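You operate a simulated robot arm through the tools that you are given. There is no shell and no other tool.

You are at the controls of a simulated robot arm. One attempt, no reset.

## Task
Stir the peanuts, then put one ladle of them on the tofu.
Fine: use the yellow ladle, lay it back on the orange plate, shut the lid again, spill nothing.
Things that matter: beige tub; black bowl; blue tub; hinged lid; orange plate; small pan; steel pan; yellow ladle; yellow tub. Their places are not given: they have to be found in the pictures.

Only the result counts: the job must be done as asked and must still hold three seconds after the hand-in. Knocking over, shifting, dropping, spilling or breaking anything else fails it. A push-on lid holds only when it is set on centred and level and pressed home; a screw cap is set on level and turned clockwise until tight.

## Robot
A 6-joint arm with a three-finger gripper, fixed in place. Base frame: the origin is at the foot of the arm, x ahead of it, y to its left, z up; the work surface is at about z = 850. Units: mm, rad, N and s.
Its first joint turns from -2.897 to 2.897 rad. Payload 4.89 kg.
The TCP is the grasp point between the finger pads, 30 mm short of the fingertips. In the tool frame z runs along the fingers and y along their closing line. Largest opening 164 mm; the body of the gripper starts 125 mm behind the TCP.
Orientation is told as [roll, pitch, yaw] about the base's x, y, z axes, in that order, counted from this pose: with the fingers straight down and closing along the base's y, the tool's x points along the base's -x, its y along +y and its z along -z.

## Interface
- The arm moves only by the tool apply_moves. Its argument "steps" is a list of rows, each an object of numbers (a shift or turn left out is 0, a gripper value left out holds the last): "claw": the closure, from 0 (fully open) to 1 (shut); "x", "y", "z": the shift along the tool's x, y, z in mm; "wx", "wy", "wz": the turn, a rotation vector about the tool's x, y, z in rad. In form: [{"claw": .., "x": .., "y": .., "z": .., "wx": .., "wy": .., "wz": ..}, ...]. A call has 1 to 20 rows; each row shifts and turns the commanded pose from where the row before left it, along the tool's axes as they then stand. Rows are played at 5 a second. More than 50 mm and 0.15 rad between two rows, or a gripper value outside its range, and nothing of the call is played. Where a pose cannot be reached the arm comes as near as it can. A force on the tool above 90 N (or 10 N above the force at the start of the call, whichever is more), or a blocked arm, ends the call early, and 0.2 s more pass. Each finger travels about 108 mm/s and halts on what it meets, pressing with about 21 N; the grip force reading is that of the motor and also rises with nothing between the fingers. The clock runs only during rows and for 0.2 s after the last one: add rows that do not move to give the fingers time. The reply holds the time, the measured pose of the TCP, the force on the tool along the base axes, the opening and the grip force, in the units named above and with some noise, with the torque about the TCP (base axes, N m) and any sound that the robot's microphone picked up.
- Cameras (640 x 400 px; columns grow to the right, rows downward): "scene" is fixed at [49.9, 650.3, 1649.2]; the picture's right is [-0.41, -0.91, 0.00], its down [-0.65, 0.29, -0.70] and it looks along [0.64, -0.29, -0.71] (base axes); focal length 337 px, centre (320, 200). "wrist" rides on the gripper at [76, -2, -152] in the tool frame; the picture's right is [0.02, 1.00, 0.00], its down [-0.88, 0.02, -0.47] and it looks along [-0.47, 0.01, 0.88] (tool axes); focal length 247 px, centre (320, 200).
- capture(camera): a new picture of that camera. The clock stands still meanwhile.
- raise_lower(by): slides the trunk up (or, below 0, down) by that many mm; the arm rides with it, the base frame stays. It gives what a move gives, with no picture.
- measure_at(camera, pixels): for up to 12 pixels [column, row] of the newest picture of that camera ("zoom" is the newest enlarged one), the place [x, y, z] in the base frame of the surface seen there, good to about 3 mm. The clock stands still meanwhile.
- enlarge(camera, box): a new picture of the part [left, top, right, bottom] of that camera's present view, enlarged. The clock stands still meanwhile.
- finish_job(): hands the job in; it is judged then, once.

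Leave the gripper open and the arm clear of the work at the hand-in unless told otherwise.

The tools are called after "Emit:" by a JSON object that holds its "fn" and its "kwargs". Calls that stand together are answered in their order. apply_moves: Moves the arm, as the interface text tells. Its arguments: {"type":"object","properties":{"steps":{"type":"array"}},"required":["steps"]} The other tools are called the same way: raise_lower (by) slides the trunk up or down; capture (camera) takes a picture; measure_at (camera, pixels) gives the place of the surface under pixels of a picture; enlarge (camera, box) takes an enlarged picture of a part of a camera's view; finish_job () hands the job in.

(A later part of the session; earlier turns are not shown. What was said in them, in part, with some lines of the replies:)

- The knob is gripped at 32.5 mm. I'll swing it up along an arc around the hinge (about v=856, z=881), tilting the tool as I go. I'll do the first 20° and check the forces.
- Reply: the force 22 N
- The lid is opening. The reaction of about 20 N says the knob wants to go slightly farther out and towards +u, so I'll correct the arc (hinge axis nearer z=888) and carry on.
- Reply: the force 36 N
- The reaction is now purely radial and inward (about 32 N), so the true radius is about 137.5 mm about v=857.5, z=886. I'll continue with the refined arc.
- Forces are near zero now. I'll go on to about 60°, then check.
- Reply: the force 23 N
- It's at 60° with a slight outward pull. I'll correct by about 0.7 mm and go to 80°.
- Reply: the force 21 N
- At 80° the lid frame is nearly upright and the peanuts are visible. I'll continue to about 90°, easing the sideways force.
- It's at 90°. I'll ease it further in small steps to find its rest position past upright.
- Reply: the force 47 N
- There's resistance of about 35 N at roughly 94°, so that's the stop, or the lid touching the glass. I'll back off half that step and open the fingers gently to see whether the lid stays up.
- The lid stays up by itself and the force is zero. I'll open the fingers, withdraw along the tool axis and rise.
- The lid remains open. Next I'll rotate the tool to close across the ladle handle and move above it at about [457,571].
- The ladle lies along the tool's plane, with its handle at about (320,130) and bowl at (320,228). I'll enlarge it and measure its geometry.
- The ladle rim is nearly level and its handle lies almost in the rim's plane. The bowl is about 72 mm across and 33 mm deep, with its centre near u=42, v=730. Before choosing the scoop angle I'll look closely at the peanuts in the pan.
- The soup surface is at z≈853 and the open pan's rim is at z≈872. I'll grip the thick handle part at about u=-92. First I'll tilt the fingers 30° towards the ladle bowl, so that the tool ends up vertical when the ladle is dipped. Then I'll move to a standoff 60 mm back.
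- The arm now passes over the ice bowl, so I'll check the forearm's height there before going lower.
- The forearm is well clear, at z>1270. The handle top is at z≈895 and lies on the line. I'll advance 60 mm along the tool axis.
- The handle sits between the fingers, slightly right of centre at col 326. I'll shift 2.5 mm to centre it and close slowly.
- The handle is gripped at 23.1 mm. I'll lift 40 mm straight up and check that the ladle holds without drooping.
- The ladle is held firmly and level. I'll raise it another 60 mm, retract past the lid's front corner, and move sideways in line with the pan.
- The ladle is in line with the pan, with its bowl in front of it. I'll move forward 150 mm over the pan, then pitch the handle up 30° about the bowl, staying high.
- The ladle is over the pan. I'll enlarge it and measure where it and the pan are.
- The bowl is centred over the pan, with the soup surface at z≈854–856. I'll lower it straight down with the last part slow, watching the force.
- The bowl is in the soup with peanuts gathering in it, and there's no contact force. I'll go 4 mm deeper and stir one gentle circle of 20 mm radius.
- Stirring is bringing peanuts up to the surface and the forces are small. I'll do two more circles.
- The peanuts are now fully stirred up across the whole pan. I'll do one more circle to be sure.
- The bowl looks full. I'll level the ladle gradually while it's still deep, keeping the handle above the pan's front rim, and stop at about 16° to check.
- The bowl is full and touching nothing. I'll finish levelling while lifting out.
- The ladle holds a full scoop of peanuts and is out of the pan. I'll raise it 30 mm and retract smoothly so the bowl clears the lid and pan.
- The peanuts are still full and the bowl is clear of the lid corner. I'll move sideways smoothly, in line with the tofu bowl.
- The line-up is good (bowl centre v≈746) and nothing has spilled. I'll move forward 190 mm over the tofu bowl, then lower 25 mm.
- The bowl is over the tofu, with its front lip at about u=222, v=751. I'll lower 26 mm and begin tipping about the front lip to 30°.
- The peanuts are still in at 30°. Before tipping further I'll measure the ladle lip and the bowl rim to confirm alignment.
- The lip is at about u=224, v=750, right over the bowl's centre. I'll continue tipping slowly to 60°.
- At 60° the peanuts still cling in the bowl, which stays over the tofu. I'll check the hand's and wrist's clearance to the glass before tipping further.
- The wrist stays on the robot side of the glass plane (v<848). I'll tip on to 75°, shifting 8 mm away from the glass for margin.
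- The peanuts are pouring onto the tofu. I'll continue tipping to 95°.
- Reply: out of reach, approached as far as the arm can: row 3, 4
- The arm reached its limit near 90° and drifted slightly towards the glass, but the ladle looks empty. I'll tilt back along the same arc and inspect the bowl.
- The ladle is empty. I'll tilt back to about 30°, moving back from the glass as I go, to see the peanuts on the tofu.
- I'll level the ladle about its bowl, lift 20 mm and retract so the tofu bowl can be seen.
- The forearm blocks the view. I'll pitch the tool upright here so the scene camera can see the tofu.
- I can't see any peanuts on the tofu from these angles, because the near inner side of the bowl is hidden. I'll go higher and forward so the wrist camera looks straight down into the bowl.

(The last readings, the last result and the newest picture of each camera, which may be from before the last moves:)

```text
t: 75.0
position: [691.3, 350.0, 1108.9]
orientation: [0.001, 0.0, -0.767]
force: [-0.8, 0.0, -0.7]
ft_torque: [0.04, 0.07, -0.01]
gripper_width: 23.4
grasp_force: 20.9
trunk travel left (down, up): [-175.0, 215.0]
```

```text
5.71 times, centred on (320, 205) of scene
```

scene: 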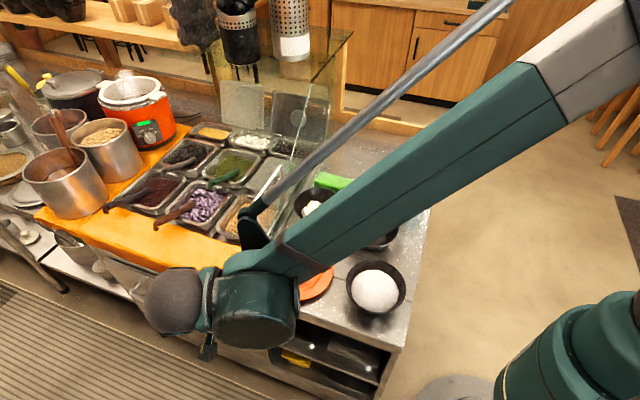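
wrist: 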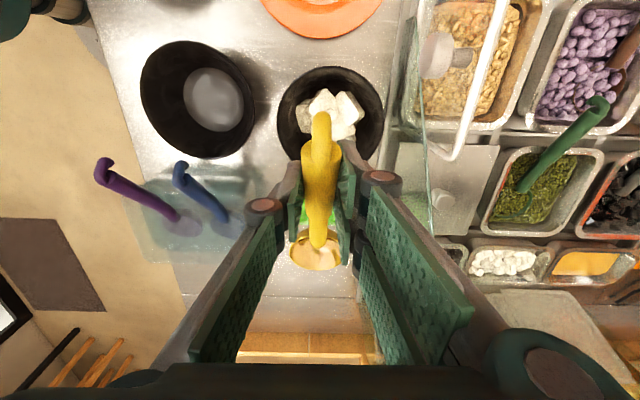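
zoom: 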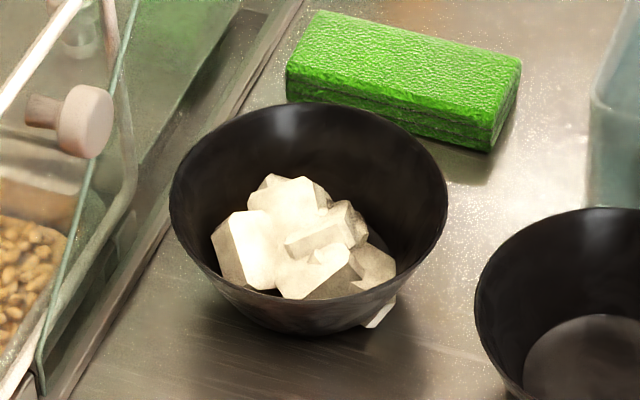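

I'll enlarge the bowl from the wrist camera and search the counter for stray peanuts.

Emit:
{"fn": "enlarge", "kwargs": {"camera": "wrist", "box": [260, 50, 400, 180]}}

Emit:
{"fn": "enlarge", "kwargs": {"camera": "scene", "box": [290, 180, 350, 230]}}

Emit:
{"fn": "enlarge", "kwargs": {"camera": "wrist", "box": [270, 190, 380, 290]}}

Emit:
{"fn": "capture", "kwargs": {"camera": "scene"}}

```text
3.08 times, centred on (330, 115) of wrist
```

zoom: 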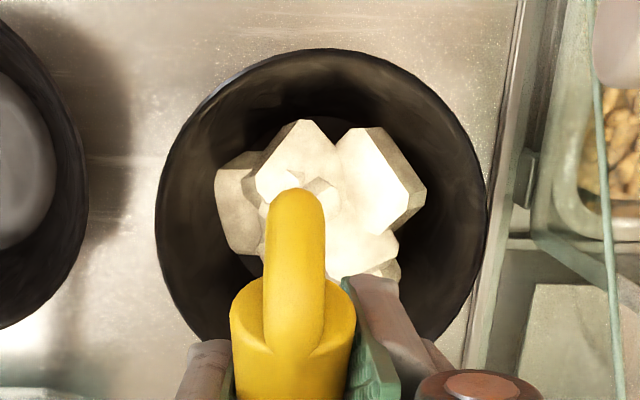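

```text
8.00 times, centred on (320, 205) of scene
```

zoom: 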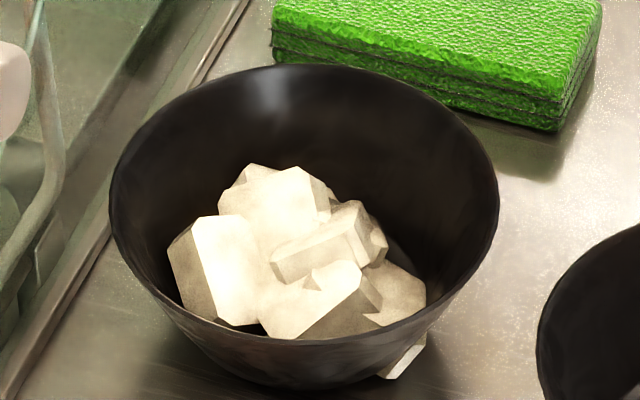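

```text
4.00 times, centred on (325, 240) of wrist
```

zoom: 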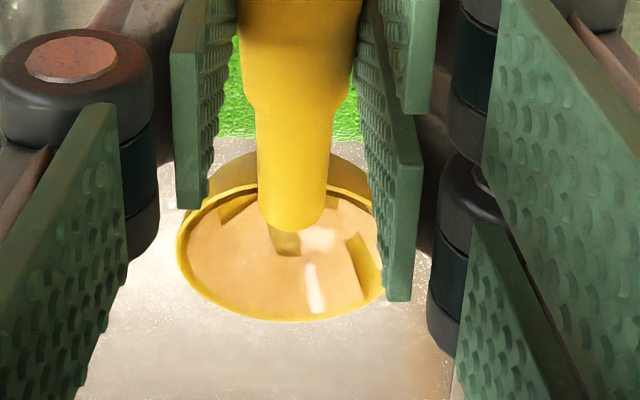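

```text
taken
```

scene: 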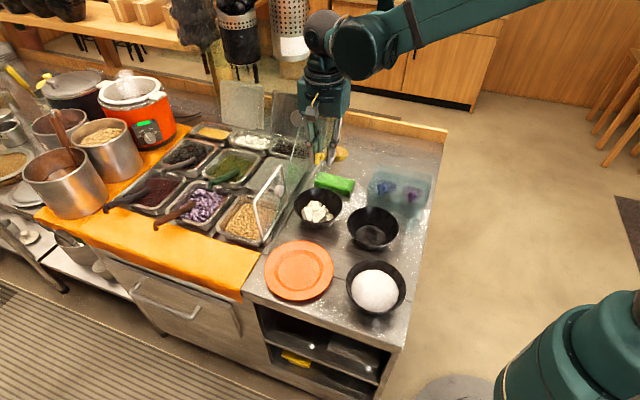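

The bowl shows no visible peanuts, and the ladle shows a beige film. I'll measure the depth inside the ladle and in the tofu bowl to learn where the contents are.

Emit:
{"fn": "measure_at", "kwargs": {"camera": "wrist", "pixels": [[300, 245], [310, 255], [325, 260], [335, 255], [320, 248], [325, 267], [290, 250], [343, 250], [330, 245], [316, 240]]}}

Emit:
{"fn": "enlarge", "kwargs": {"camera": "scene", "box": [310, 130, 360, 180]}}

Emit:
{"fn": "measure_at", "kwargs": {"camera": "scene", "pixels": [[318, 212], [312, 205], [325, 215], [310, 218], [320, 195], [330, 200], [335, 210], [305, 200], [328, 222], [318, 203]]}}

```text
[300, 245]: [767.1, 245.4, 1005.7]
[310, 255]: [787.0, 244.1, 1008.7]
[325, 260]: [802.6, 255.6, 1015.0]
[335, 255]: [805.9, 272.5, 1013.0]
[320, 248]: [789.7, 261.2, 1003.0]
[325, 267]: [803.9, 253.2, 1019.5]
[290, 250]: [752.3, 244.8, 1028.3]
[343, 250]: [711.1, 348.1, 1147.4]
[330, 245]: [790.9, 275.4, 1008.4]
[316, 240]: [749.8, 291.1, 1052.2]
```

```text
8.00 times, centred on (335, 155) of scene
```

zoom: 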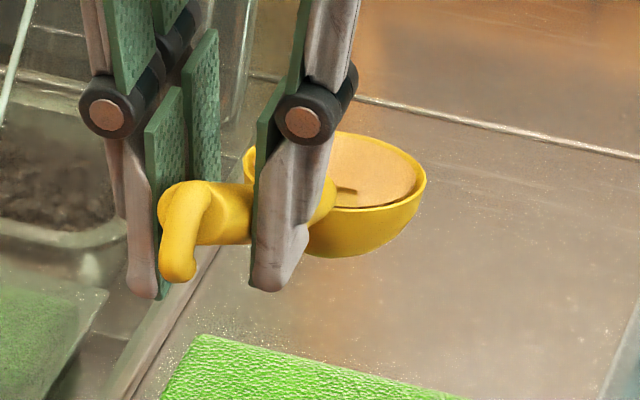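

```text
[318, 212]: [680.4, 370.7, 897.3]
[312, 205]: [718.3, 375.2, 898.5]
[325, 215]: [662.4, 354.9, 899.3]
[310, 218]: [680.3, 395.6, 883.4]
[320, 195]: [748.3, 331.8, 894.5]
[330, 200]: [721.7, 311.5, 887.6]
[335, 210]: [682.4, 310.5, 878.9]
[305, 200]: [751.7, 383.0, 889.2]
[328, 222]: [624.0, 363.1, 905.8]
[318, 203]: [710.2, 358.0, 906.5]
```

The ladle interior reads as empty down to its bottom, with only a film left. I'll shift sideways for an unobstructed top view of the whole tofu bowl.

Emit:
{"fn": "apply_moves", "kwargs": {"steps": [{"x": -15, "y": -35}, {"x": -15, "y": -35}, {"x": 0}, {"x": 0}]}}

Emit:
{"fn": "capture", "kwargs": {"camera": "wrist"}}

Emit:
{"fn": "enlarge", "kwargs": {"camera": "wrist", "box": [310, 30, 450, 160]}}

```text
t: 76.0
position: [663.4, 279.2, 1110.8]
orientation: [0.003, 0.0, -0.768]
force: [-0.6, 0.0, 0.0]
ft_torque: [0.12, -0.04, 0.01]
gripper_width: 23.3
grasp_force: 20.9
trunk travel left (down, up): [-175.0, 215.0]
```

```text
taken
```

wrist: 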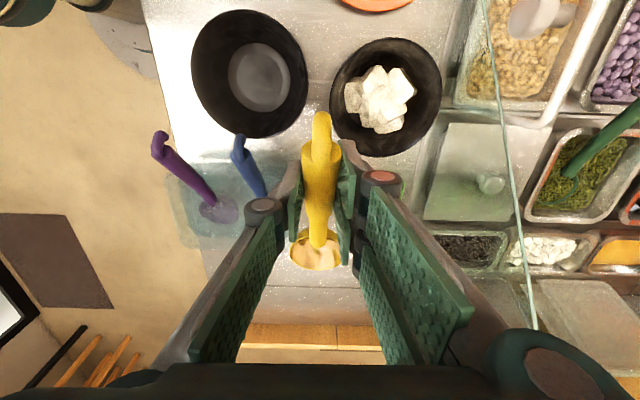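

```text
3.08 times, centred on (380, 95) of wrist
```

zoom: 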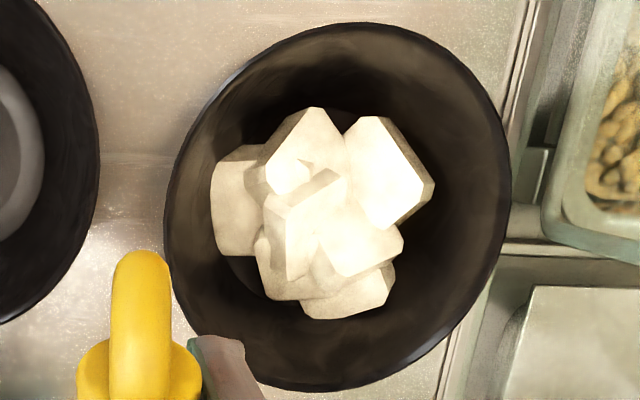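

There are still no visible peanuts in the bowl. I'll zoom in hard on the gaps around the tofu, and on the counter, plate and pan, to find where they went.

Emit:
{"fn": "enlarge", "kwargs": {"camera": "wrist", "box": [340, 60, 420, 140]}}

Emit:
{"fn": "enlarge", "kwargs": {"camera": "scene", "box": [240, 170, 400, 310]}}

Emit:
{"fn": "enlarge", "kwargs": {"camera": "scene", "box": [305, 195, 340, 225]}}

Emit:
{"fn": "enlarge", "kwargs": {"camera": "scene", "box": [210, 180, 300, 250]}}

```text
5.00 times, centred on (380, 100) of wrist
```

zoom: 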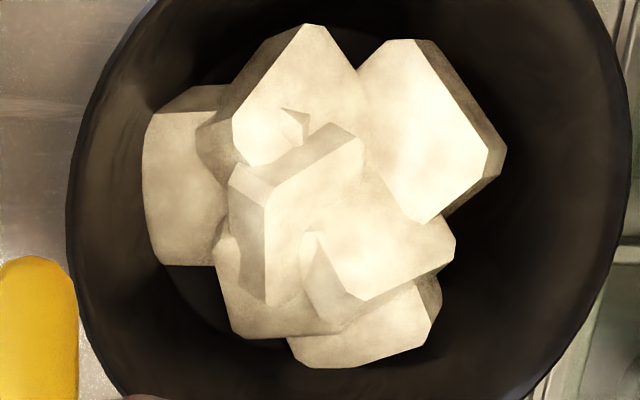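

```text
2.86 times, centred on (320, 240) of scene
```

zoom: 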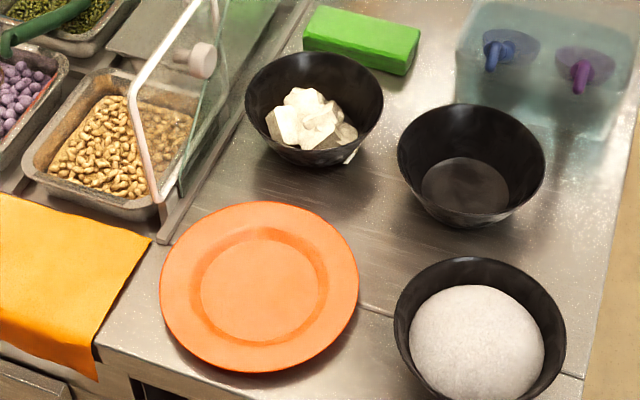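

```text
13.33 times, centred on (322, 210) of scene
```

zoom: 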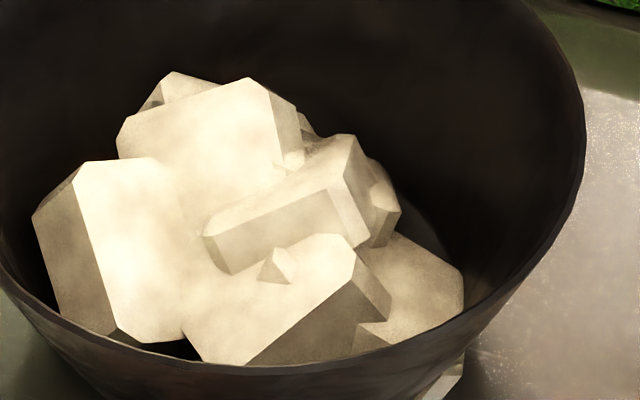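

```text
5.71 times, centred on (255, 215) of scene
```

zoom: 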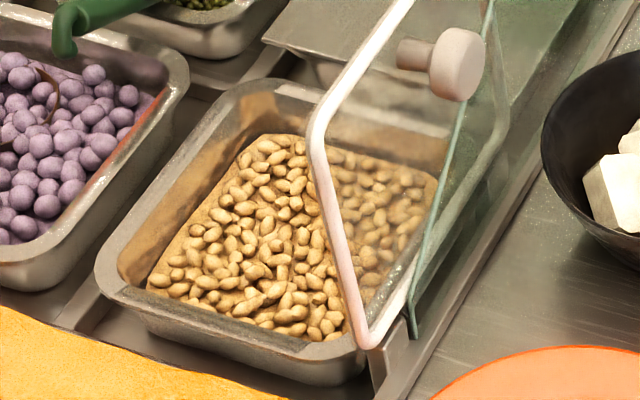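

The peanuts were seen leaving the lip directly over the tofu. There's nothing on the counter or plate, and the ladle is empty, so they must be in the bowl. They may lie lower down, among or under the tofu pieces. Next I'll take the ladle back towards the plate, staying high.

Emit:
{"fn": "apply_moves", "kwargs": {"steps": [{"x": 38, "y": 6}, {"x": 38, "y": 6}, {"x": 38, "y": 6}, {"x": 38, "y": 6}, {"x": 38, "y": 6}, {"x": 38, "y": 6}, {"x": 38, "y": 6}, {"x": 38, "y": 6}, {"x": 38, "y": 4}, {"x": 38, "y": 2}, {"x": 8.3, "z": 16.1, "wy": -0.131}, {"x": 8.3, "z": 16.1, "wy": -0.131}, {"x": 8.3, "z": 16.1, "wy": -0.131}, {"x": 8.3, "z": 16.1, "wy": -0.131}, {"x": 0}]}}

Emit:
{"fn": "capture", "kwargs": {"camera": "wrist"}}

```text
t: 79.2
position: [415.2, 596.6, 1041.1]
orientation: [0.003, -0.525, -0.77]
force: [-0.7, 0.8, -1.0]
ft_torque: [-0.03, 0.03, -0.02]
gripper_width: 23.3
grasp_force: 21.4
trunk travel left (down, up): [-175.0, 215.0]
```

```text
taken
```

wrist: 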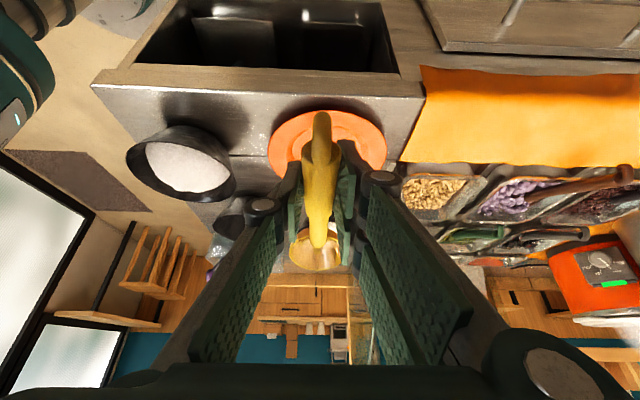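

Before setting it down I'll check the ladle's attitude in the grip against the first lift.

Emit:
{"fn": "measure_at", "kwargs": {"camera": "wrist", "pixels": [[319, 150], [319, 170], [318, 190], [318, 205], [318, 215], [317, 235], [317, 262], [317, 268], [317, 270], [292, 255]]}}

```text
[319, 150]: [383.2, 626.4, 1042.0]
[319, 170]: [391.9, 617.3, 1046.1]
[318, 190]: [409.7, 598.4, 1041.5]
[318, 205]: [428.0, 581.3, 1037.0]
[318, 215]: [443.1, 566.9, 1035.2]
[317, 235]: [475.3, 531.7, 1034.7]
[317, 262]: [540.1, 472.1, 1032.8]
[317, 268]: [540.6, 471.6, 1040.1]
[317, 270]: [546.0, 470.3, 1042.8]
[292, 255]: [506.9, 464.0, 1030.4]
```

The ladle's attitude is unchanged. I'll move to just above its old resting place.

Emit:
{"fn": "apply_moves", "kwargs": {"steps": [{"x": 6.4, "y": 4.8, "z": 37.1}, {"x": 6.4, "y": 4.8, "z": 37.1}, {"x": 6.4, "y": 4.9, "z": 37.1}, {"x": 0}]}}

```text
t: 80.2
position: [453.8, 579.2, 934.2]
orientation: [0.001, -0.523, -0.768]
force: [-0.4, 0.3, -1.4]
ft_torque: [-0.03, 0.06, -0.04]
gripper_width: 23.3
grasp_force: 21.3
trunk travel left (down, up): [-175.0, 215.0]
```

The position is right. I'll lower 39 mm gently onto the plate.

Emit:
{"fn": "apply_moves", "kwargs": {"steps": [{"x": 5, "z": 8.7}, {"x": 5, "z": 8.7}, {"x": 4, "z": 6.9}, {"x": 3, "z": 5.2}, {"x": 1.5, "z": 2.6}, {"x": 1, "z": 1.7}, {"x": 0}]}}

Emit:
{"fn": "capture", "kwargs": {"camera": "wrist"}}

```text
t: 81.8
position: [453.7, 579.0, 895.8]
orientation: [0.004, -0.524, -0.769]
force: [-0.2, 0.8, -0.6]
ft_torque: [0.11, 0.06, -0.01]
gripper_width: 23.6
grasp_force: 21.7
trunk travel left (down, up): [-175.0, 215.0]
```

```text
taken
```

wrist: 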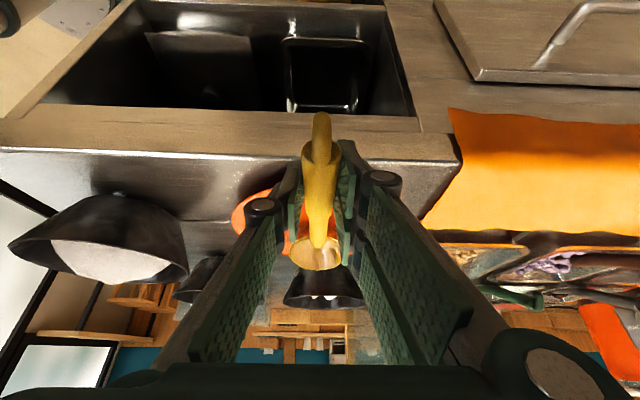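

It's about 2 mm above the original height. I'll lower those last 2 mm and check the force.

Emit:
{"fn": "apply_moves", "kwargs": {"steps": [{"x": 0.5, "z": 0.9}, {"x": 0.5, "z": 0.9}, {"x": 0}]}}

```text
t: 82.6
position: [455.1, 577.2, 895.3]
orientation: [0.001, -0.522, -0.77]
force: [0.0, 0.7, 4.7]
ft_torque: [-0.49, -0.5, -0.01]
gripper_width: 23.5
grasp_force: 21.7
trunk travel left (down, up): [-175.0, 215.0]
```

The ladle touches the plate lightly (4.7 N). I'll release slowly.

Emit:
{"fn": "apply_moves", "kwargs": {"steps": [{"claw": 0.845}, {"claw": 0.83}, {"claw": 0.8}, {"claw": 0.75}, {"x": 0}, {"x": 0}]}}

Emit:
{"fn": "capture", "kwargs": {"camera": "wrist"}}

```text
t: 84.0
position: [454.3, 578.7, 895.7]
orientation: [0.003, -0.524, -0.771]
force: [0.1, 0.0, 0.6]
ft_torque: [-0.02, 0.0, -0.02]
gripper_width: 40.9
grasp_force: 0.0
trunk travel left (down, up): [-175.0, 215.0]
```

```text
taken
```

wrist: 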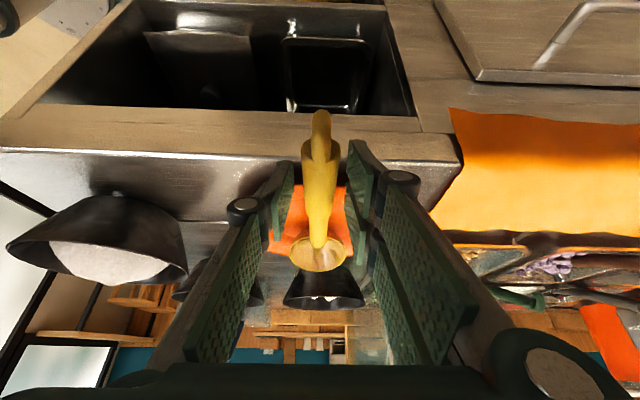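

The ladle rests on the plate. I'll open further, withdraw along the tool axis and rise, then look.

Emit:
{"fn": "apply_moves", "kwargs": {"steps": [{"claw": 0.6}, {"z": -10}, {"z": -25}, {"z": -35}, {"z": -40}, {"z": -40, "wy": 0.131}, {"z": -40, "wy": 0.131}, {"wy": 0.131}, {"wy": 0.131}, {"x": 0}]}}

Emit:
{"fn": "capture", "kwargs": {"camera": "wrist"}}

Emit:
{"fn": "capture", "kwargs": {"camera": "scene"}}

```text
t: 86.2
position: [390.4, 645.5, 1060.7]
orientation: [0.001, 0.002, -0.77]
force: [-0.5, 0.7, 0.1]
ft_torque: [0.04, 0.0, 0.0]
gripper_width: 65.8
grasp_force: 0.1
trunk travel left (down, up): [-175.0, 215.0]
```

```text
taken
```

wrist: 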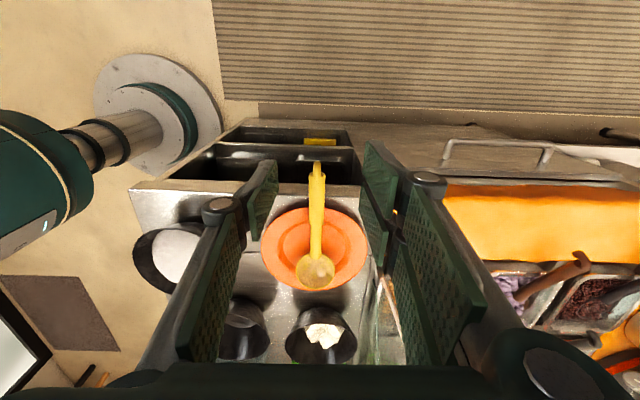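

```text
taken
```

scene: 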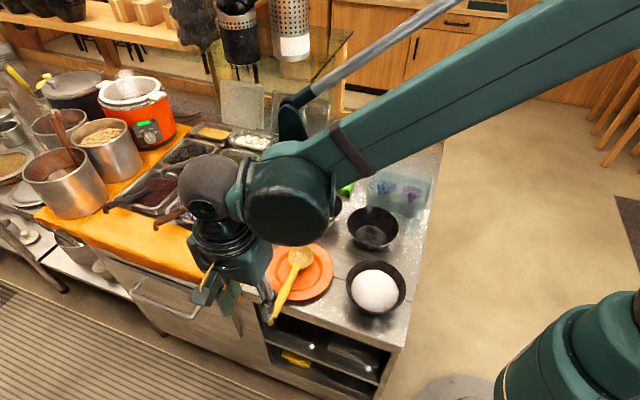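

The ladle is back on the plate. Next comes the lid. I'll rise, travel back to the robot side of the glass and turn the tool to face the lid knob again.

Emit:
{"fn": "apply_moves", "kwargs": {"steps": [{"z": -38, "claw": 0.5}, {"z": -38}, {"z": -38}, {"x": -41.3, "y": -12.5}, {"x": -41.3, "y": -12.5}, {"x": -41.3, "y": -12.5}, {"x": -41.3, "y": -12.5}, {"x": -41.3, "y": -12.5}, {"x": -41.3, "y": -12.5}, {"x": -41.3, "y": -12.5}, {"x": -41.3, "y": -12.5}, {"x": 0}]}}

Emit:
{"fn": "apply_moves", "kwargs": {"steps": [{"wz": -0.1406}, {"wz": -0.1406}, {"wz": -0.1406}, {"wz": -0.1406}, {"wz": -0.1406}, {"wz": -0.1406}, {"wz": -0.1406}, {"wz": -0.1406}, {"wz": -0.1406}, {"wz": -0.1406}, {"wz": -0.1406}, {"x": 0}]}}

Emit:
{"fn": "capture", "kwargs": {"camera": "scene"}}

Emit:
{"fn": "capture", "kwargs": {"camera": "wrist"}}

```text
t: 88.8
position: [559.2, 339.3, 1177.7]
orientation: [0.001, -0.001, -0.768]
force: [1.1, 0.1, -0.1]
ft_torque: [-0.02, 0.01, 0.0]
gripper_width: 81.9
grasp_force: 0.0
trunk travel left (down, up): [-175.0, 215.0]
```

```text
t: 91.4
position: [557.3, 341.1, 1175.4]
orientation: [0.002, -0.003, 0.78]
force: [-0.5, -0.1, 0.3]
ft_torque: [0.01, -0.01, 0.0]
gripper_width: 82.0
grasp_force: 0.0
trunk travel left (down, up): [-175.0, 215.0]
```

```text
taken
```

scene: 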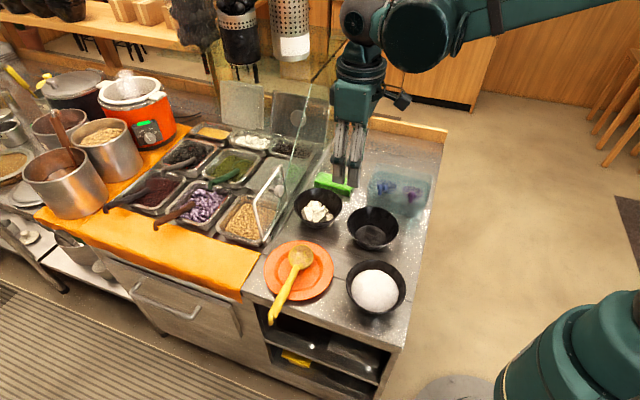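

```text
taken
```

wrist: 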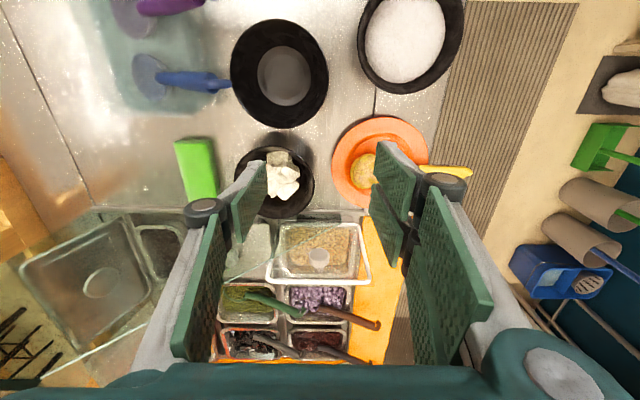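

From here I'll take another look at the tofu bowl and plate, and measure the lid knob.

Emit:
{"fn": "enlarge", "kwargs": {"camera": "scene", "box": [230, 170, 350, 330]}}

Emit:
{"fn": "enlarge", "kwargs": {"camera": "wrist", "box": [230, 130, 330, 230]}}

Emit:
{"fn": "measure_at", "kwargs": {"camera": "wrist", "pixels": [[318, 257], [318, 250], [326, 257], [311, 257], [318, 266], [285, 225], [350, 225], [272, 280], [366, 280]]}}

```text
2.50 times, centred on (290, 250) of scene
```

zoom: 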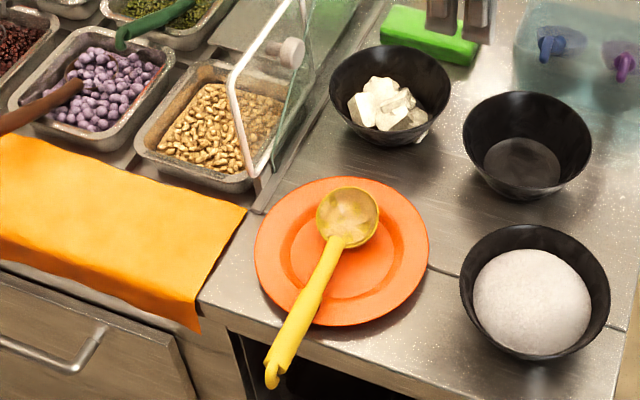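

```text
4.00 times, centred on (280, 180) of wrist
```

zoom: 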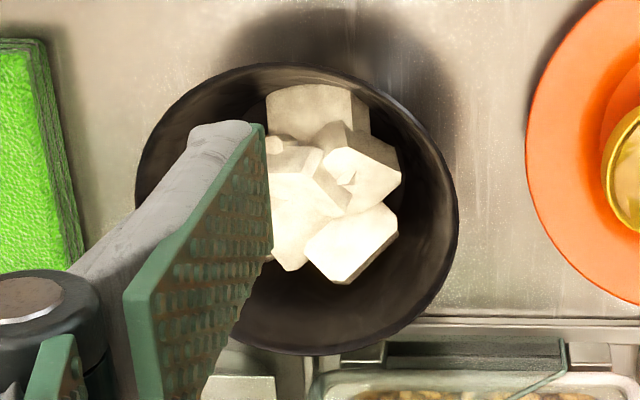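

```text
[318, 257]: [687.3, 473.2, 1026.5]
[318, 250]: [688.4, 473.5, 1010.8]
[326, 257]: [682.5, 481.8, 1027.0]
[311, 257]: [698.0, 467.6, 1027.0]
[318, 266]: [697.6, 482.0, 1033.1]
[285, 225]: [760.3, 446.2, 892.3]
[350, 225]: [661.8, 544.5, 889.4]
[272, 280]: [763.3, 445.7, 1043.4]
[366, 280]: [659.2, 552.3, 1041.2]
```

There's a small rounded lump by the tofu at zoom (275,145). I'll zoom in on it.

Emit:
{"fn": "enlarge", "kwargs": {"camera": "wrist", "box": [262, 145, 302, 185]}}

Emit:
{"fn": "enlarge", "kwargs": {"camera": "scene", "box": [285, 185, 345, 230]}}

```text
10.00 times, centred on (282, 165) of wrist
```

zoom: 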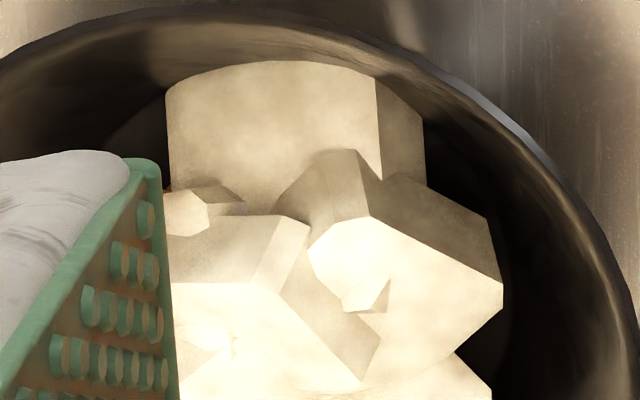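

```text
8.89 times, centred on (315, 208) of scene
```

zoom: 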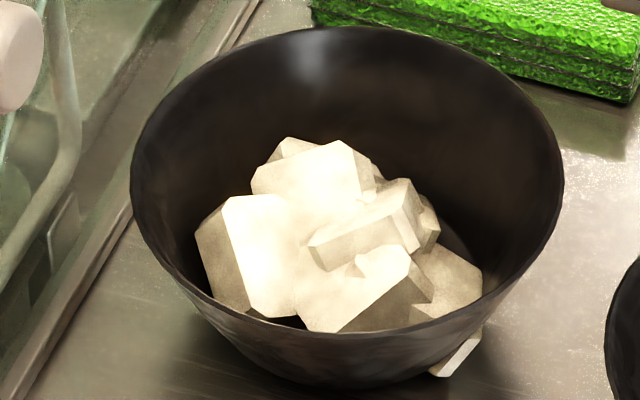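

I'm confident nothing spilled, and the tofu bowl, plate and ladle are in place. I'll now tilt the tool back to the angle at which I let go of the knob and move to a standoff in front of it.

Emit:
{"fn": "apply_moves", "kwargs": {"steps": [{"wy": -0.144}, {"wy": -0.144}, {"wy": -0.144}, {"wy": -0.144}, {"wy": -0.144}, {"wy": -0.144}, {"wy": -0.144}, {"wy": -0.144}, {"x": 21.7, "y": 1.2, "z": 31.6}, {"x": 21.7, "y": 1.2, "z": 31.6}, {"x": 21.7, "y": 1.2, "z": 31.6}, {"x": 0}]}}

Emit:
{"fn": "capture", "kwargs": {"camera": "wrist"}}

```text
t: 94.0
position: [599.0, 387.0, 1079.3]
orientation: [0.001, -1.154, 0.777]
force: [-0.2, -0.2, 0.8]
ft_torque: [-0.05, -0.01, 0.05]
gripper_width: 81.9
grasp_force: 0.0
trunk travel left (down, up): [-175.0, 215.0]
```

```text
taken
```

wrist: 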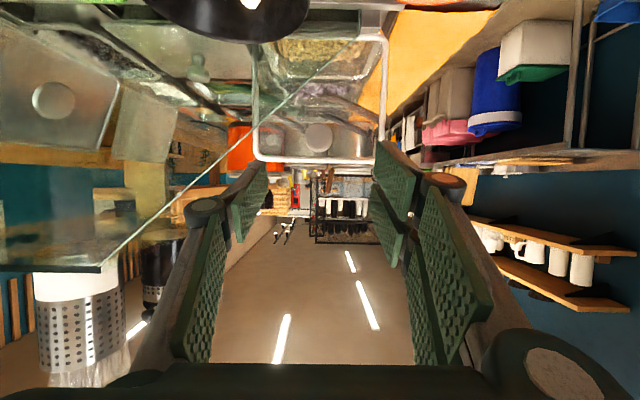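

The knob is centred at (319,137). I'll confirm its position before advancing.

Emit:
{"fn": "measure_at", "kwargs": {"camera": "wrist", "pixels": [[319, 137], [312, 137], [327, 137], [319, 128], [319, 147], [319, 150]]}}

Emit:
{"fn": "apply_moves", "kwargs": {"steps": [{"z": 30}, {"z": 30}, {"x": 1, "z": 20}, {"x": 1, "z": 15}, {"x": 0}]}}

Emit:
{"fn": "capture", "kwargs": {"camera": "wrist"}}

Emit:
{"fn": "enlarge", "kwargs": {"camera": "scene", "box": [210, 120, 350, 250]}}

```text
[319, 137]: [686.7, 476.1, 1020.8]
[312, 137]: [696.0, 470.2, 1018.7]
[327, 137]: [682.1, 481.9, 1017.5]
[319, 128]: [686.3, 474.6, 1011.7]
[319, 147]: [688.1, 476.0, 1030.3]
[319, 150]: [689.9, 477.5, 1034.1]
```

```text
t: 95.2
position: [658.3, 446.7, 1038.4]
orientation: [0.002, -1.152, 0.778]
force: [-0.3, 0.8, 0.1]
ft_torque: [0.02, -0.02, 0.01]
gripper_width: 82.0
grasp_force: 0.0
trunk travel left (down, up): [-175.0, 215.0]
```

```text
taken
```

wrist: 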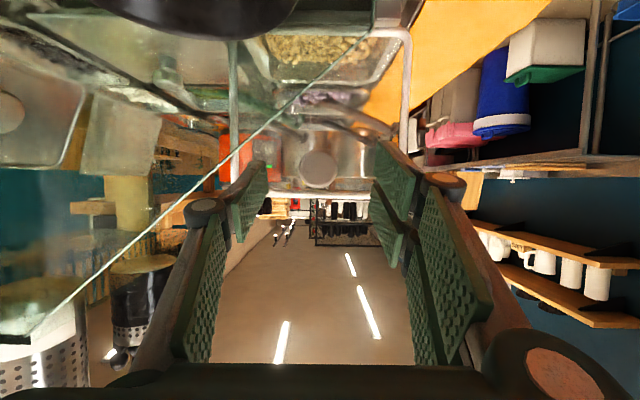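

```text
3.08 times, centred on (280, 185) of scene
```

zoom: 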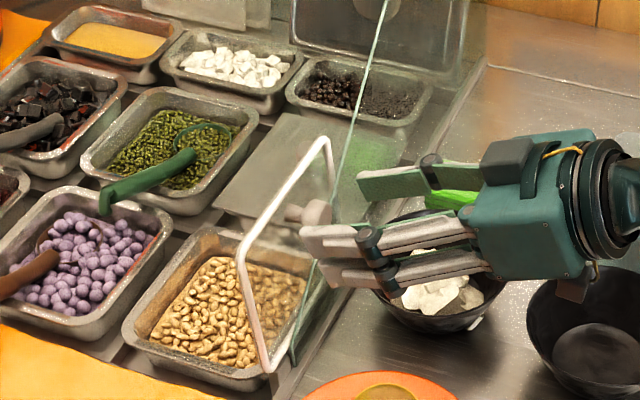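

The knob head is 52 mm ahead, with a 4 mm sideways offset. I'll advance 34 mm, correct, and close gently.

Emit:
{"fn": "apply_moves", "kwargs": {"steps": [{"x": -2, "z": 14}, {"x": -2, "z": 12}, {"z": 8}, {"x": 0}]}}

Emit:
{"fn": "apply_moves", "kwargs": {"steps": [{"claw": 0.7}, {"claw": 0.78}, {"claw": 0.85}, {"claw": 1}, {"x": 0}]}}

Emit:
{"fn": "capture", "kwargs": {"camera": "wrist"}}

```text
t: 96.2
position: [682.1, 468.9, 1026.6]
orientation: [0.002, -1.155, 0.776]
force: [0.1, 0.7, -0.2]
ft_torque: [0.01, -0.04, 0.0]
gripper_width: 82.0
grasp_force: 0.0
trunk travel left (down, up): [-175.0, 215.0]
```

```text
t: 97.4
position: [683.4, 467.1, 1025.9]
orientation: [0.001, -1.154, 0.776]
force: [10.2, -9.4, -2.4]
ft_torque: [-0.08, -0.14, -0.42]
gripper_width: 32.1
grasp_force: 45.0
trunk travel left (down, up): [-175.0, 215.0]
```

```text
taken
```

wrist: 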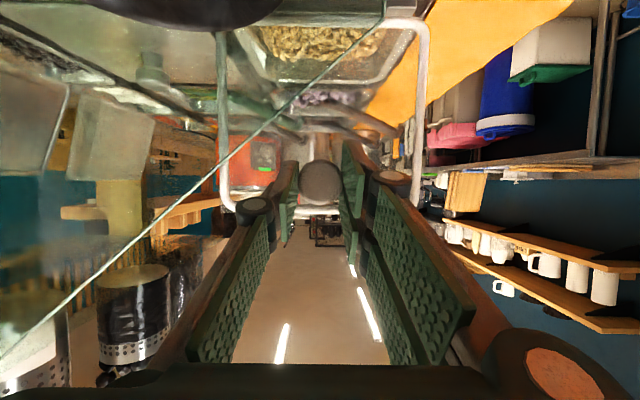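

The knob is gripped. I'll swing the lid down along the same arc in checked stages, starting with the first 20°.

Emit:
{"fn": "apply_moves", "kwargs": {"steps": [{"x": -6.65, "y": -0.5, "z": 10.25, "wy": 0.0384}, {"x": -6.65, "y": -0.5, "z": 10.25, "wy": 0.0384}, {"x": -5.6, "z": 10.9, "wy": 0.0384}, {"x": -5.6, "z": 10.9, "wy": 0.0384}, {"x": 0}]}}

```text
t: 98.6
position: [716.3, 501.3, 1027.7]
orientation: [0.001, -1.0, 0.78]
force: [3.8, -5.9, 1.9]
ft_torque: [-0.26, 0.23, -0.11]
gripper_width: 32.2
grasp_force: 45.4
trunk travel left (down, up): [-175.0, 215.0]
```

Forces are small. I'll continue down another 30°.

Emit:
{"fn": "apply_moves", "kwargs": {"steps": [{"x": -4.5, "z": 11.3, "wy": 0.0384}, {"x": -4.5, "z": 11.3, "wy": 0.0384}, {"x": -3.4, "z": 11.55, "wy": 0.0384}, {"x": -3.4, "z": 11.55, "wy": 0.0384}, {"x": 0}]}}

Emit:
{"fn": "enlarge", "kwargs": {"camera": "scene", "box": [210, 120, 350, 250]}}

```text
t: 99.8
position: [749.7, 534.5, 1014.1]
orientation: [0.002, -0.847, 0.777]
force: [-5.3, 5.5, 3.4]
ft_torque: [-0.06, 0.38, 0.06]
gripper_width: 32.1
grasp_force: 44.9
trunk travel left (down, up): [-175.0, 215.0]
```

```text
3.08 times, centred on (280, 185) of scene
```

zoom: 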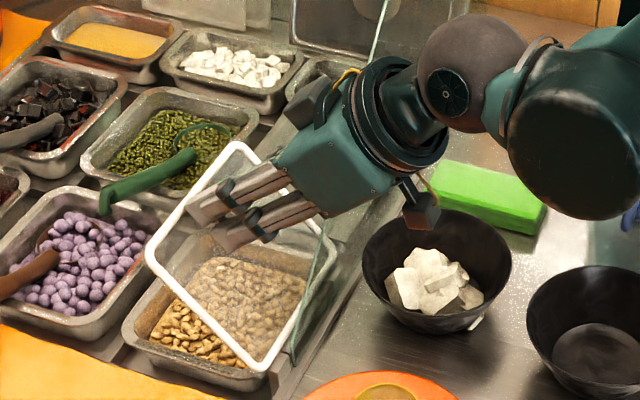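

It's working smoothly. I'll continue the next stages down to about 23°.

Emit:
{"fn": "apply_moves", "kwargs": {"steps": [{"x": -2.15, "z": 11.85, "wy": 0.0384}, {"x": -2.15, "z": 11.85, "wy": 0.0384}, {"x": -1.1, "z": 11.9, "wy": 0.0384}, {"x": -1.1, "z": 11.9, "wy": 0.0384}, {"x": 0}]}}

```text
t: 101.0
position: [776.4, 563.2, 984.5]
orientation: [0.0, -0.691, 0.778]
force: [-3.7, 22.2, 11.9]
ft_torque: [0.47, -0.07, 0.24]
gripper_width: 32.2
grasp_force: 45.3
trunk travel left (down, up): [-175.0, 215.0]
```

The pull is slightly outward and sideways. I'll correct by a millimetre and continue.

Emit:
{"fn": "apply_moves", "kwargs": {"steps": [{"x": -0.25, "y": 0.5, "z": 11.8, "wy": 0.0384}, {"x": -0.25, "y": 0.5, "z": 11.8, "wy": 0.0384}, {"x": 1.3, "z": 11.8, "wy": 0.0384}, {"x": 1.3, "z": 11.8, "wy": 0.0384}, {"x": 0}]}}

```text
t: 102.2
position: [794.7, 580.0, 947.4]
orientation: [-0.001, -0.536, 0.778]
force: [-11.5, 28.7, 13.5]
ft_torque: [0.24, 1.31, 0.1]
gripper_width: 32.5
grasp_force: 45.1
trunk travel left (down, up): [-175.0, 215.0]
```

The lid is about 13° from closed. I'll ease the sideways load and continue slowly.

Emit:
{"fn": "apply_moves", "kwargs": {"steps": [{"y": 0.7, "x": 1.1, "z": 5.8, "wy": 0.0192}, {"y": 0.6, "x": 1.1, "z": 5.8, "wy": 0.0192}, {"x": 1.1, "z": 5.8, "wy": 0.0192}, {"x": 1.1, "z": 5.8, "wy": 0.0192}, {"x": 0}]}}

Emit:
{"fn": "enlarge", "kwargs": {"camera": "scene", "box": [210, 120, 350, 250]}}

```text
t: 103.4
position: [799.4, 584.6, 924.2]
orientation: [0.001, -0.461, 0.778]
force: [11.9, 0.2, 13.4]
ft_torque: [-0.44, 1.48, -0.33]
gripper_width: 32.8
grasp_force: 45.2
trunk travel left (down, up): [-175.0, 215.0]
```

```text
3.08 times, centred on (280, 185) of scene
```

zoom: 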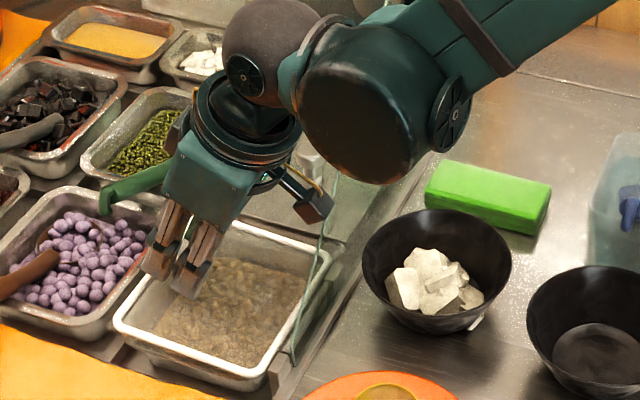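

It's almost closed. I'll take the last 7 mm in small steps and watch for the seat.

Emit:
{"fn": "apply_moves", "kwargs": {"steps": [{"x": 0.6, "z": 2.3, "wy": 0.0075}, {"x": 0.6, "z": 2.3, "wy": 0.0075}, {"x": 0}]}}

```text
t: 104.2
position: [799.1, 585.8, 920.5]
orientation: [0.001, -0.446, 0.78]
force: [12.5, -19.7, 12.8]
ft_torque: [-0.92, 1.76, -0.41]
gripper_width: 32.8
grasp_force: 44.8
trunk travel left (down, up): [-175.0, 215.0]
```

Emit:
{"fn": "apply_moves", "kwargs": {"steps": [{"x": 0.6, "z": 2.0}, {"x": 0.3, "z": 1.5}, {"x": 0}]}}

Emit:
{"fn": "enlarge", "kwargs": {"camera": "scene", "box": [205, 180, 295, 250]}}

Emit:
{"fn": "capture", "kwargs": {"camera": "wrist"}}

```text
t: 105.0
position: [799.9, 586.6, 915.8]
orientation: [0.0, -0.447, 0.776]
force: [9.1, -20.1, 11.2]
ft_torque: [-0.86, 1.7, -0.48]
gripper_width: 33.0
grasp_force: 45.0
trunk travel left (down, up): [-175.0, 215.0]
```

```text
5.71 times, centred on (250, 215) of scene
```

zoom: 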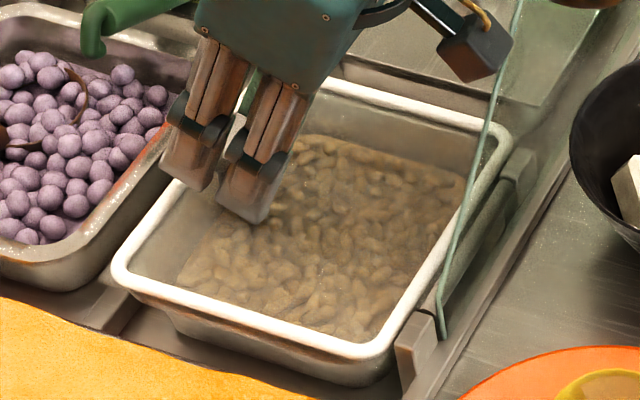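

```text
taken
```

wrist: 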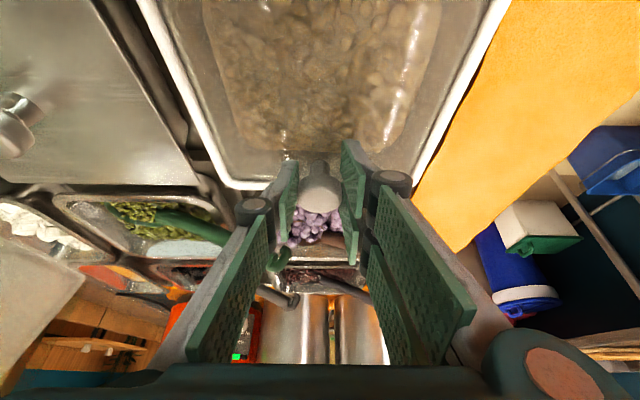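

The lid looks shut. I'll verify its height against the first measurement (rim z≈880).

Emit:
{"fn": "measure_at", "kwargs": {"camera": "scene", "pixels": [[281, 215], [270, 233], [264, 242], [245, 238], [286, 204], [268, 195], [260, 193], [222, 230], [226, 221], [229, 215]]}}

Emit:
{"fn": "measure_at", "kwargs": {"camera": "wrist", "pixels": [[235, 185], [260, 187], [405, 190], [440, 130], [160, 60], [190, 120], [420, 175], [320, 190]]}}

```text
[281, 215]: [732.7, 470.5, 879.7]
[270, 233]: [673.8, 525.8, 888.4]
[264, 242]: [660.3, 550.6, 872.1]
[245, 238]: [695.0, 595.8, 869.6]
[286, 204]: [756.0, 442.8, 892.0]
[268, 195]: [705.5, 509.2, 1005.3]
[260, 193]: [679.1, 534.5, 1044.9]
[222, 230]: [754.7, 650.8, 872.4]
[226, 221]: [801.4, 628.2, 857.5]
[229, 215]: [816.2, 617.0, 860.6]
```

```text
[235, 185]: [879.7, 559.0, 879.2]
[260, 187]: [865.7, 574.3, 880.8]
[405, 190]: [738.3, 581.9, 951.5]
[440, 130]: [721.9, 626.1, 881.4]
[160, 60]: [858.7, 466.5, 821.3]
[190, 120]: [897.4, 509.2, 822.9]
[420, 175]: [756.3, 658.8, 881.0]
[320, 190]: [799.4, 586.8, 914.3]
```

The lid's free edge is at z≈880, the same as at the start, so it's shut. I'll release the knob gently and withdraw along the tool axis.

Emit:
{"fn": "apply_moves", "kwargs": {"steps": [{"claw": 0.78}, {"claw": 0.7}, {"claw": 0.5}, {"x": 0}, {"z": -15}, {"z": -25}, {"z": -35}, {"z": -40}, {"z": -40}, {"z": -40}, {"z": -30}, {"x": 0}]}}

Emit:
{"fn": "capture", "kwargs": {"camera": "wrist"}}

Emit:
{"fn": "enlarge", "kwargs": {"camera": "scene", "box": [205, 170, 335, 260]}}

```text
t: 107.6
position: [732.4, 521.3, 1120.5]
orientation: [-0.001, -0.447, 0.779]
force: [-0.4, 0.0, 0.0]
ft_torque: [0.05, -0.04, 0.01]
gripper_width: 82.0
grasp_force: 0.1
trunk travel left (down, up): [-175.0, 215.0]
```

```text
taken
```

wrist: 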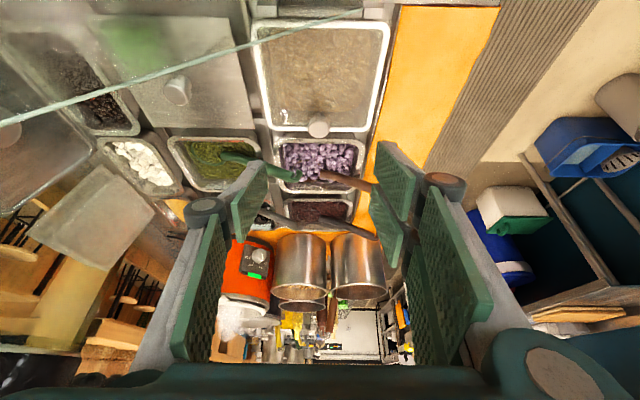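

```text
4.44 times, centred on (270, 215) of scene
```

zoom: 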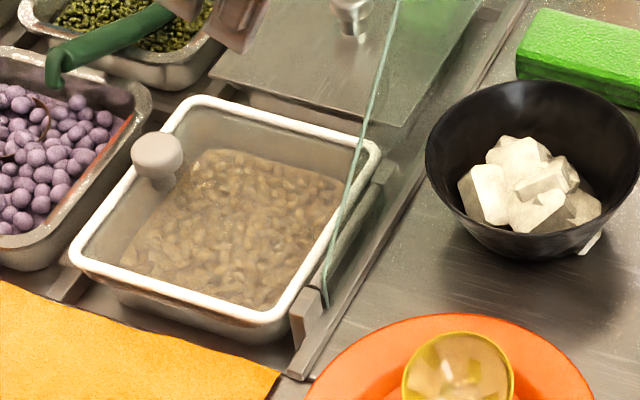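

The lid is shut and untouched. I'll move the arm clear towards the robot side and take a close look at the ladle, the tofu bowl and the surroundings.

Emit:
{"fn": "apply_moves", "kwargs": {"steps": [{"z": -45}, {"z": -45}, {"z": -45}, {"wy": 0.149, "x": 30}, {"wy": 0.149, "x": 40}, {"wy": 0.149, "x": 40}, {"x": 40}, {"x": 40}, {"x": 40}, {"claw": 0}, {"x": 0}]}}

Emit:
{"fn": "capture", "kwargs": {"camera": "scene"}}

Emit:
{"fn": "enlarge", "kwargs": {"camera": "scene", "box": [265, 235, 335, 300]}}

Emit:
{"fn": "enlarge", "kwargs": {"camera": "scene", "box": [285, 180, 350, 235]}}

Emit:
{"fn": "capture", "kwargs": {"camera": "wrist"}}

```text
t: 110.0
position: [531.4, 319.8, 1207.0]
orientation: [-0.001, 0.0, 0.778]
force: [-0.8, -1.4, -0.3]
ft_torque: [0.08, -0.1, -0.04]
gripper_width: 163.8
grasp_force: 0.2
trunk travel left (down, up): [-175.0, 215.0]
```

```text
taken
```

scene: 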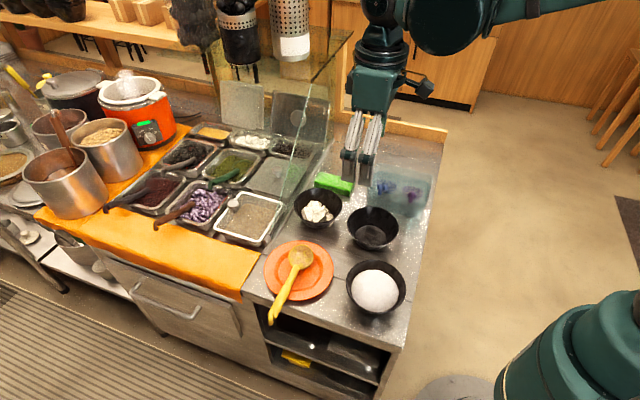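

```text
6.15 times, centred on (300, 268) of scene
```

zoom: 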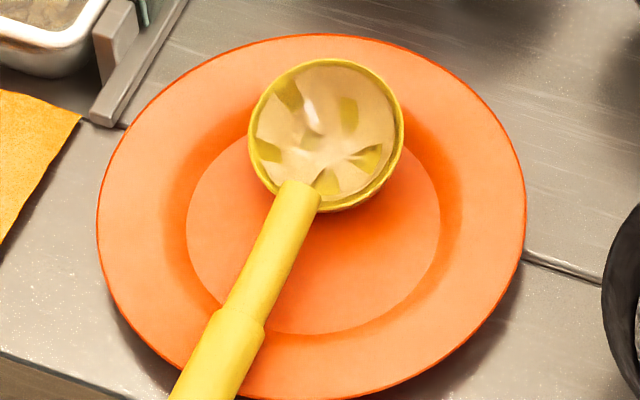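

```text
7.27 times, centred on (318, 208) of scene
```

zoom: 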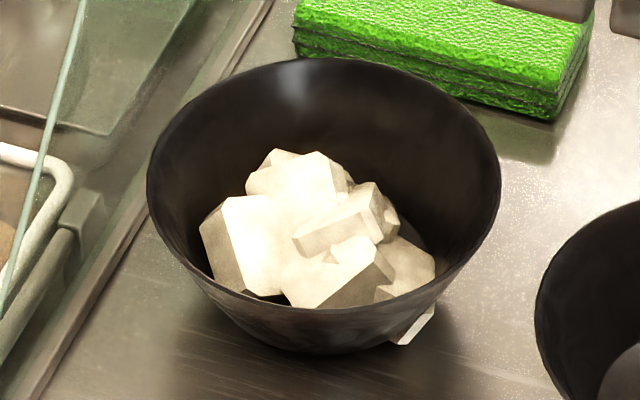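

```text
taken
```

wrist: 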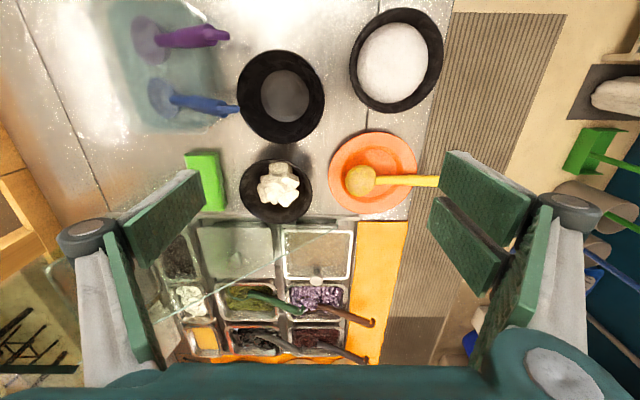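

Everything looks in place. Before handing in I'll check the identity of the other white foods, the mound at (375,290) and the small pan at (250,142), to be sure the tofu is the bowl I used.

Emit:
{"fn": "enlarge", "kwargs": {"camera": "scene", "box": [340, 255, 415, 320]}}

Emit:
{"fn": "enlarge", "kwargs": {"camera": "scene", "box": [220, 120, 280, 165]}}

Emit:
{"fn": "enlarge", "kwargs": {"camera": "wrist", "box": [230, 150, 330, 230]}}

```text
6.15 times, centred on (378, 288) of scene
```

zoom: 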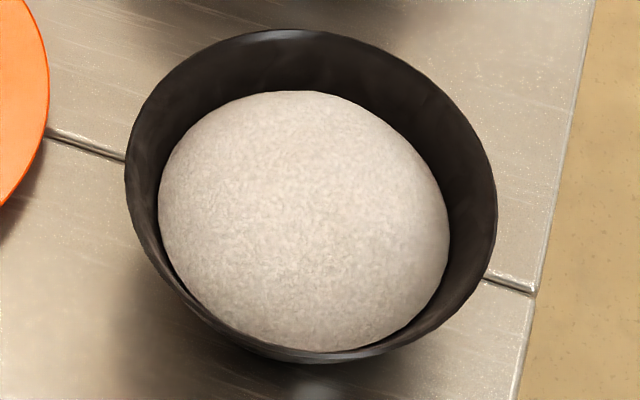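

```text
8.89 times, centred on (250, 142) of scene
```

zoom: 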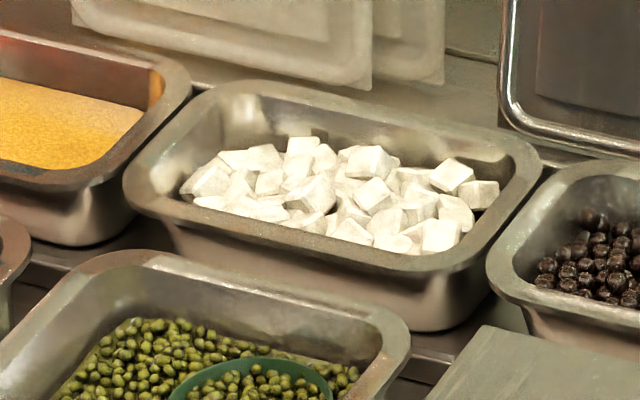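

```text
5.00 times, centred on (280, 190) of wrist
```

zoom: 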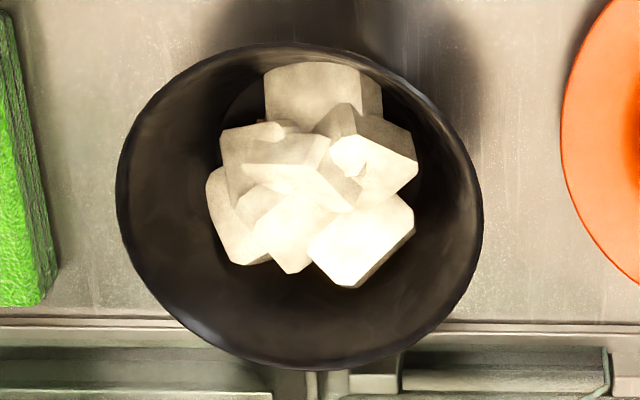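

The mound is ice or rice, and the small pan holds jelly-like cubes, so the bowl with the soft white blocks is the tofu. I'll look once more, closely, into the gaps around the tofu for the peanuts.

Emit:
{"fn": "enlarge", "kwargs": {"camera": "wrist", "box": [255, 160, 305, 192]}}

Emit:
{"fn": "measure_at", "kwargs": {"camera": "wrist", "pixels": [[268, 174], [272, 170], [290, 215], [262, 200], [305, 190], [283, 168], [280, 190], [290, 200], [285, 178], [275, 195], [298, 180], [265, 185]]}}

```text
12.50 times, centred on (280, 176) of wrist
```

zoom: 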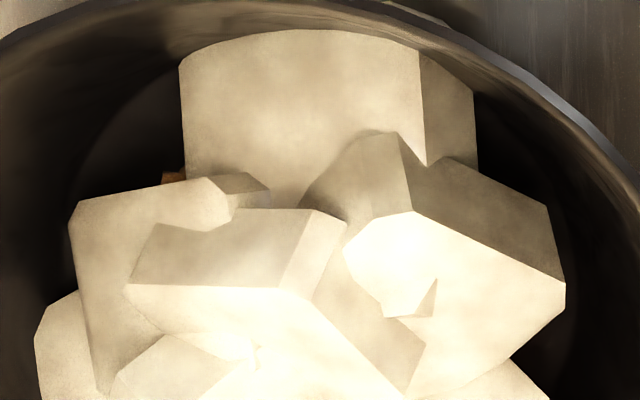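

```text
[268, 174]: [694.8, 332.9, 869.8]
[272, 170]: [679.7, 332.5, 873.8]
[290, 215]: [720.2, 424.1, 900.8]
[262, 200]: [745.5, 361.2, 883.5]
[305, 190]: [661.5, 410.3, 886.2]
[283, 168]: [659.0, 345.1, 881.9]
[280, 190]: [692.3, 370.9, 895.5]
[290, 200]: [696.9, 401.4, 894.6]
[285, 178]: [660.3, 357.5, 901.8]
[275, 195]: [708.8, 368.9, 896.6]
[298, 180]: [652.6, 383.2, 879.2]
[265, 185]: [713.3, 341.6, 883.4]
```

At zoom (172,178) a brown peanut shows between the tofu blocks at z≈870. That confirms at least some peanuts are in the tofu bowl, lying down among the blocks. The ladle is on the orange plate, the lid is shut, nothing has spilled, and the gripper is open and clear. I'm handing in.

Emit:
{"fn": "finish_job", "kwargs": {}}

```text
The job is handed in.
```

I stirred the peanuts, poured one ladle over the tofu, laid the ladle back on the orange plate and shut the lid. The job is handed in, but I don't have the verdict. The weakest point is that the peanuts barely show on the tofu.

- **Stirring:** I made four slow circles with the yellow ladle. That brought the settled peanuts up across the whole pan.
- **Peanuts on the tofu:** I took one full ladle and tipped it over the black bowl with the white blocks. I saw peanuts leaving the lip right above the tofu, and the ladle came back empty. Afterwards the only sign of them was one brown bit between the blocks. I take the rest to be lower down or under the blocks, but I couldn't see them there. I didn't add a second ladle, since you asked for one.
- **Which bowl is the tofu:** I took the bowl of soft white blocks to be the tofu. The mound in the other black bowl looked like ice or rice.
- **Arm limit while pouring:** near the end of the tip the arm reached its limit and drifted about 2 cm towards the glass. It touched nothing, and the ladle stayed over the bowl.
- **Ladle:** it is back on the plate in its old position, with a thin film of soup inside.
- **Lid:** its free edge is back at about 880 mm, the same height as before I opened it.
- **Spills:** I saw none on the counter, cloth or plate.

The gripper is open and the arm is well above the counter.
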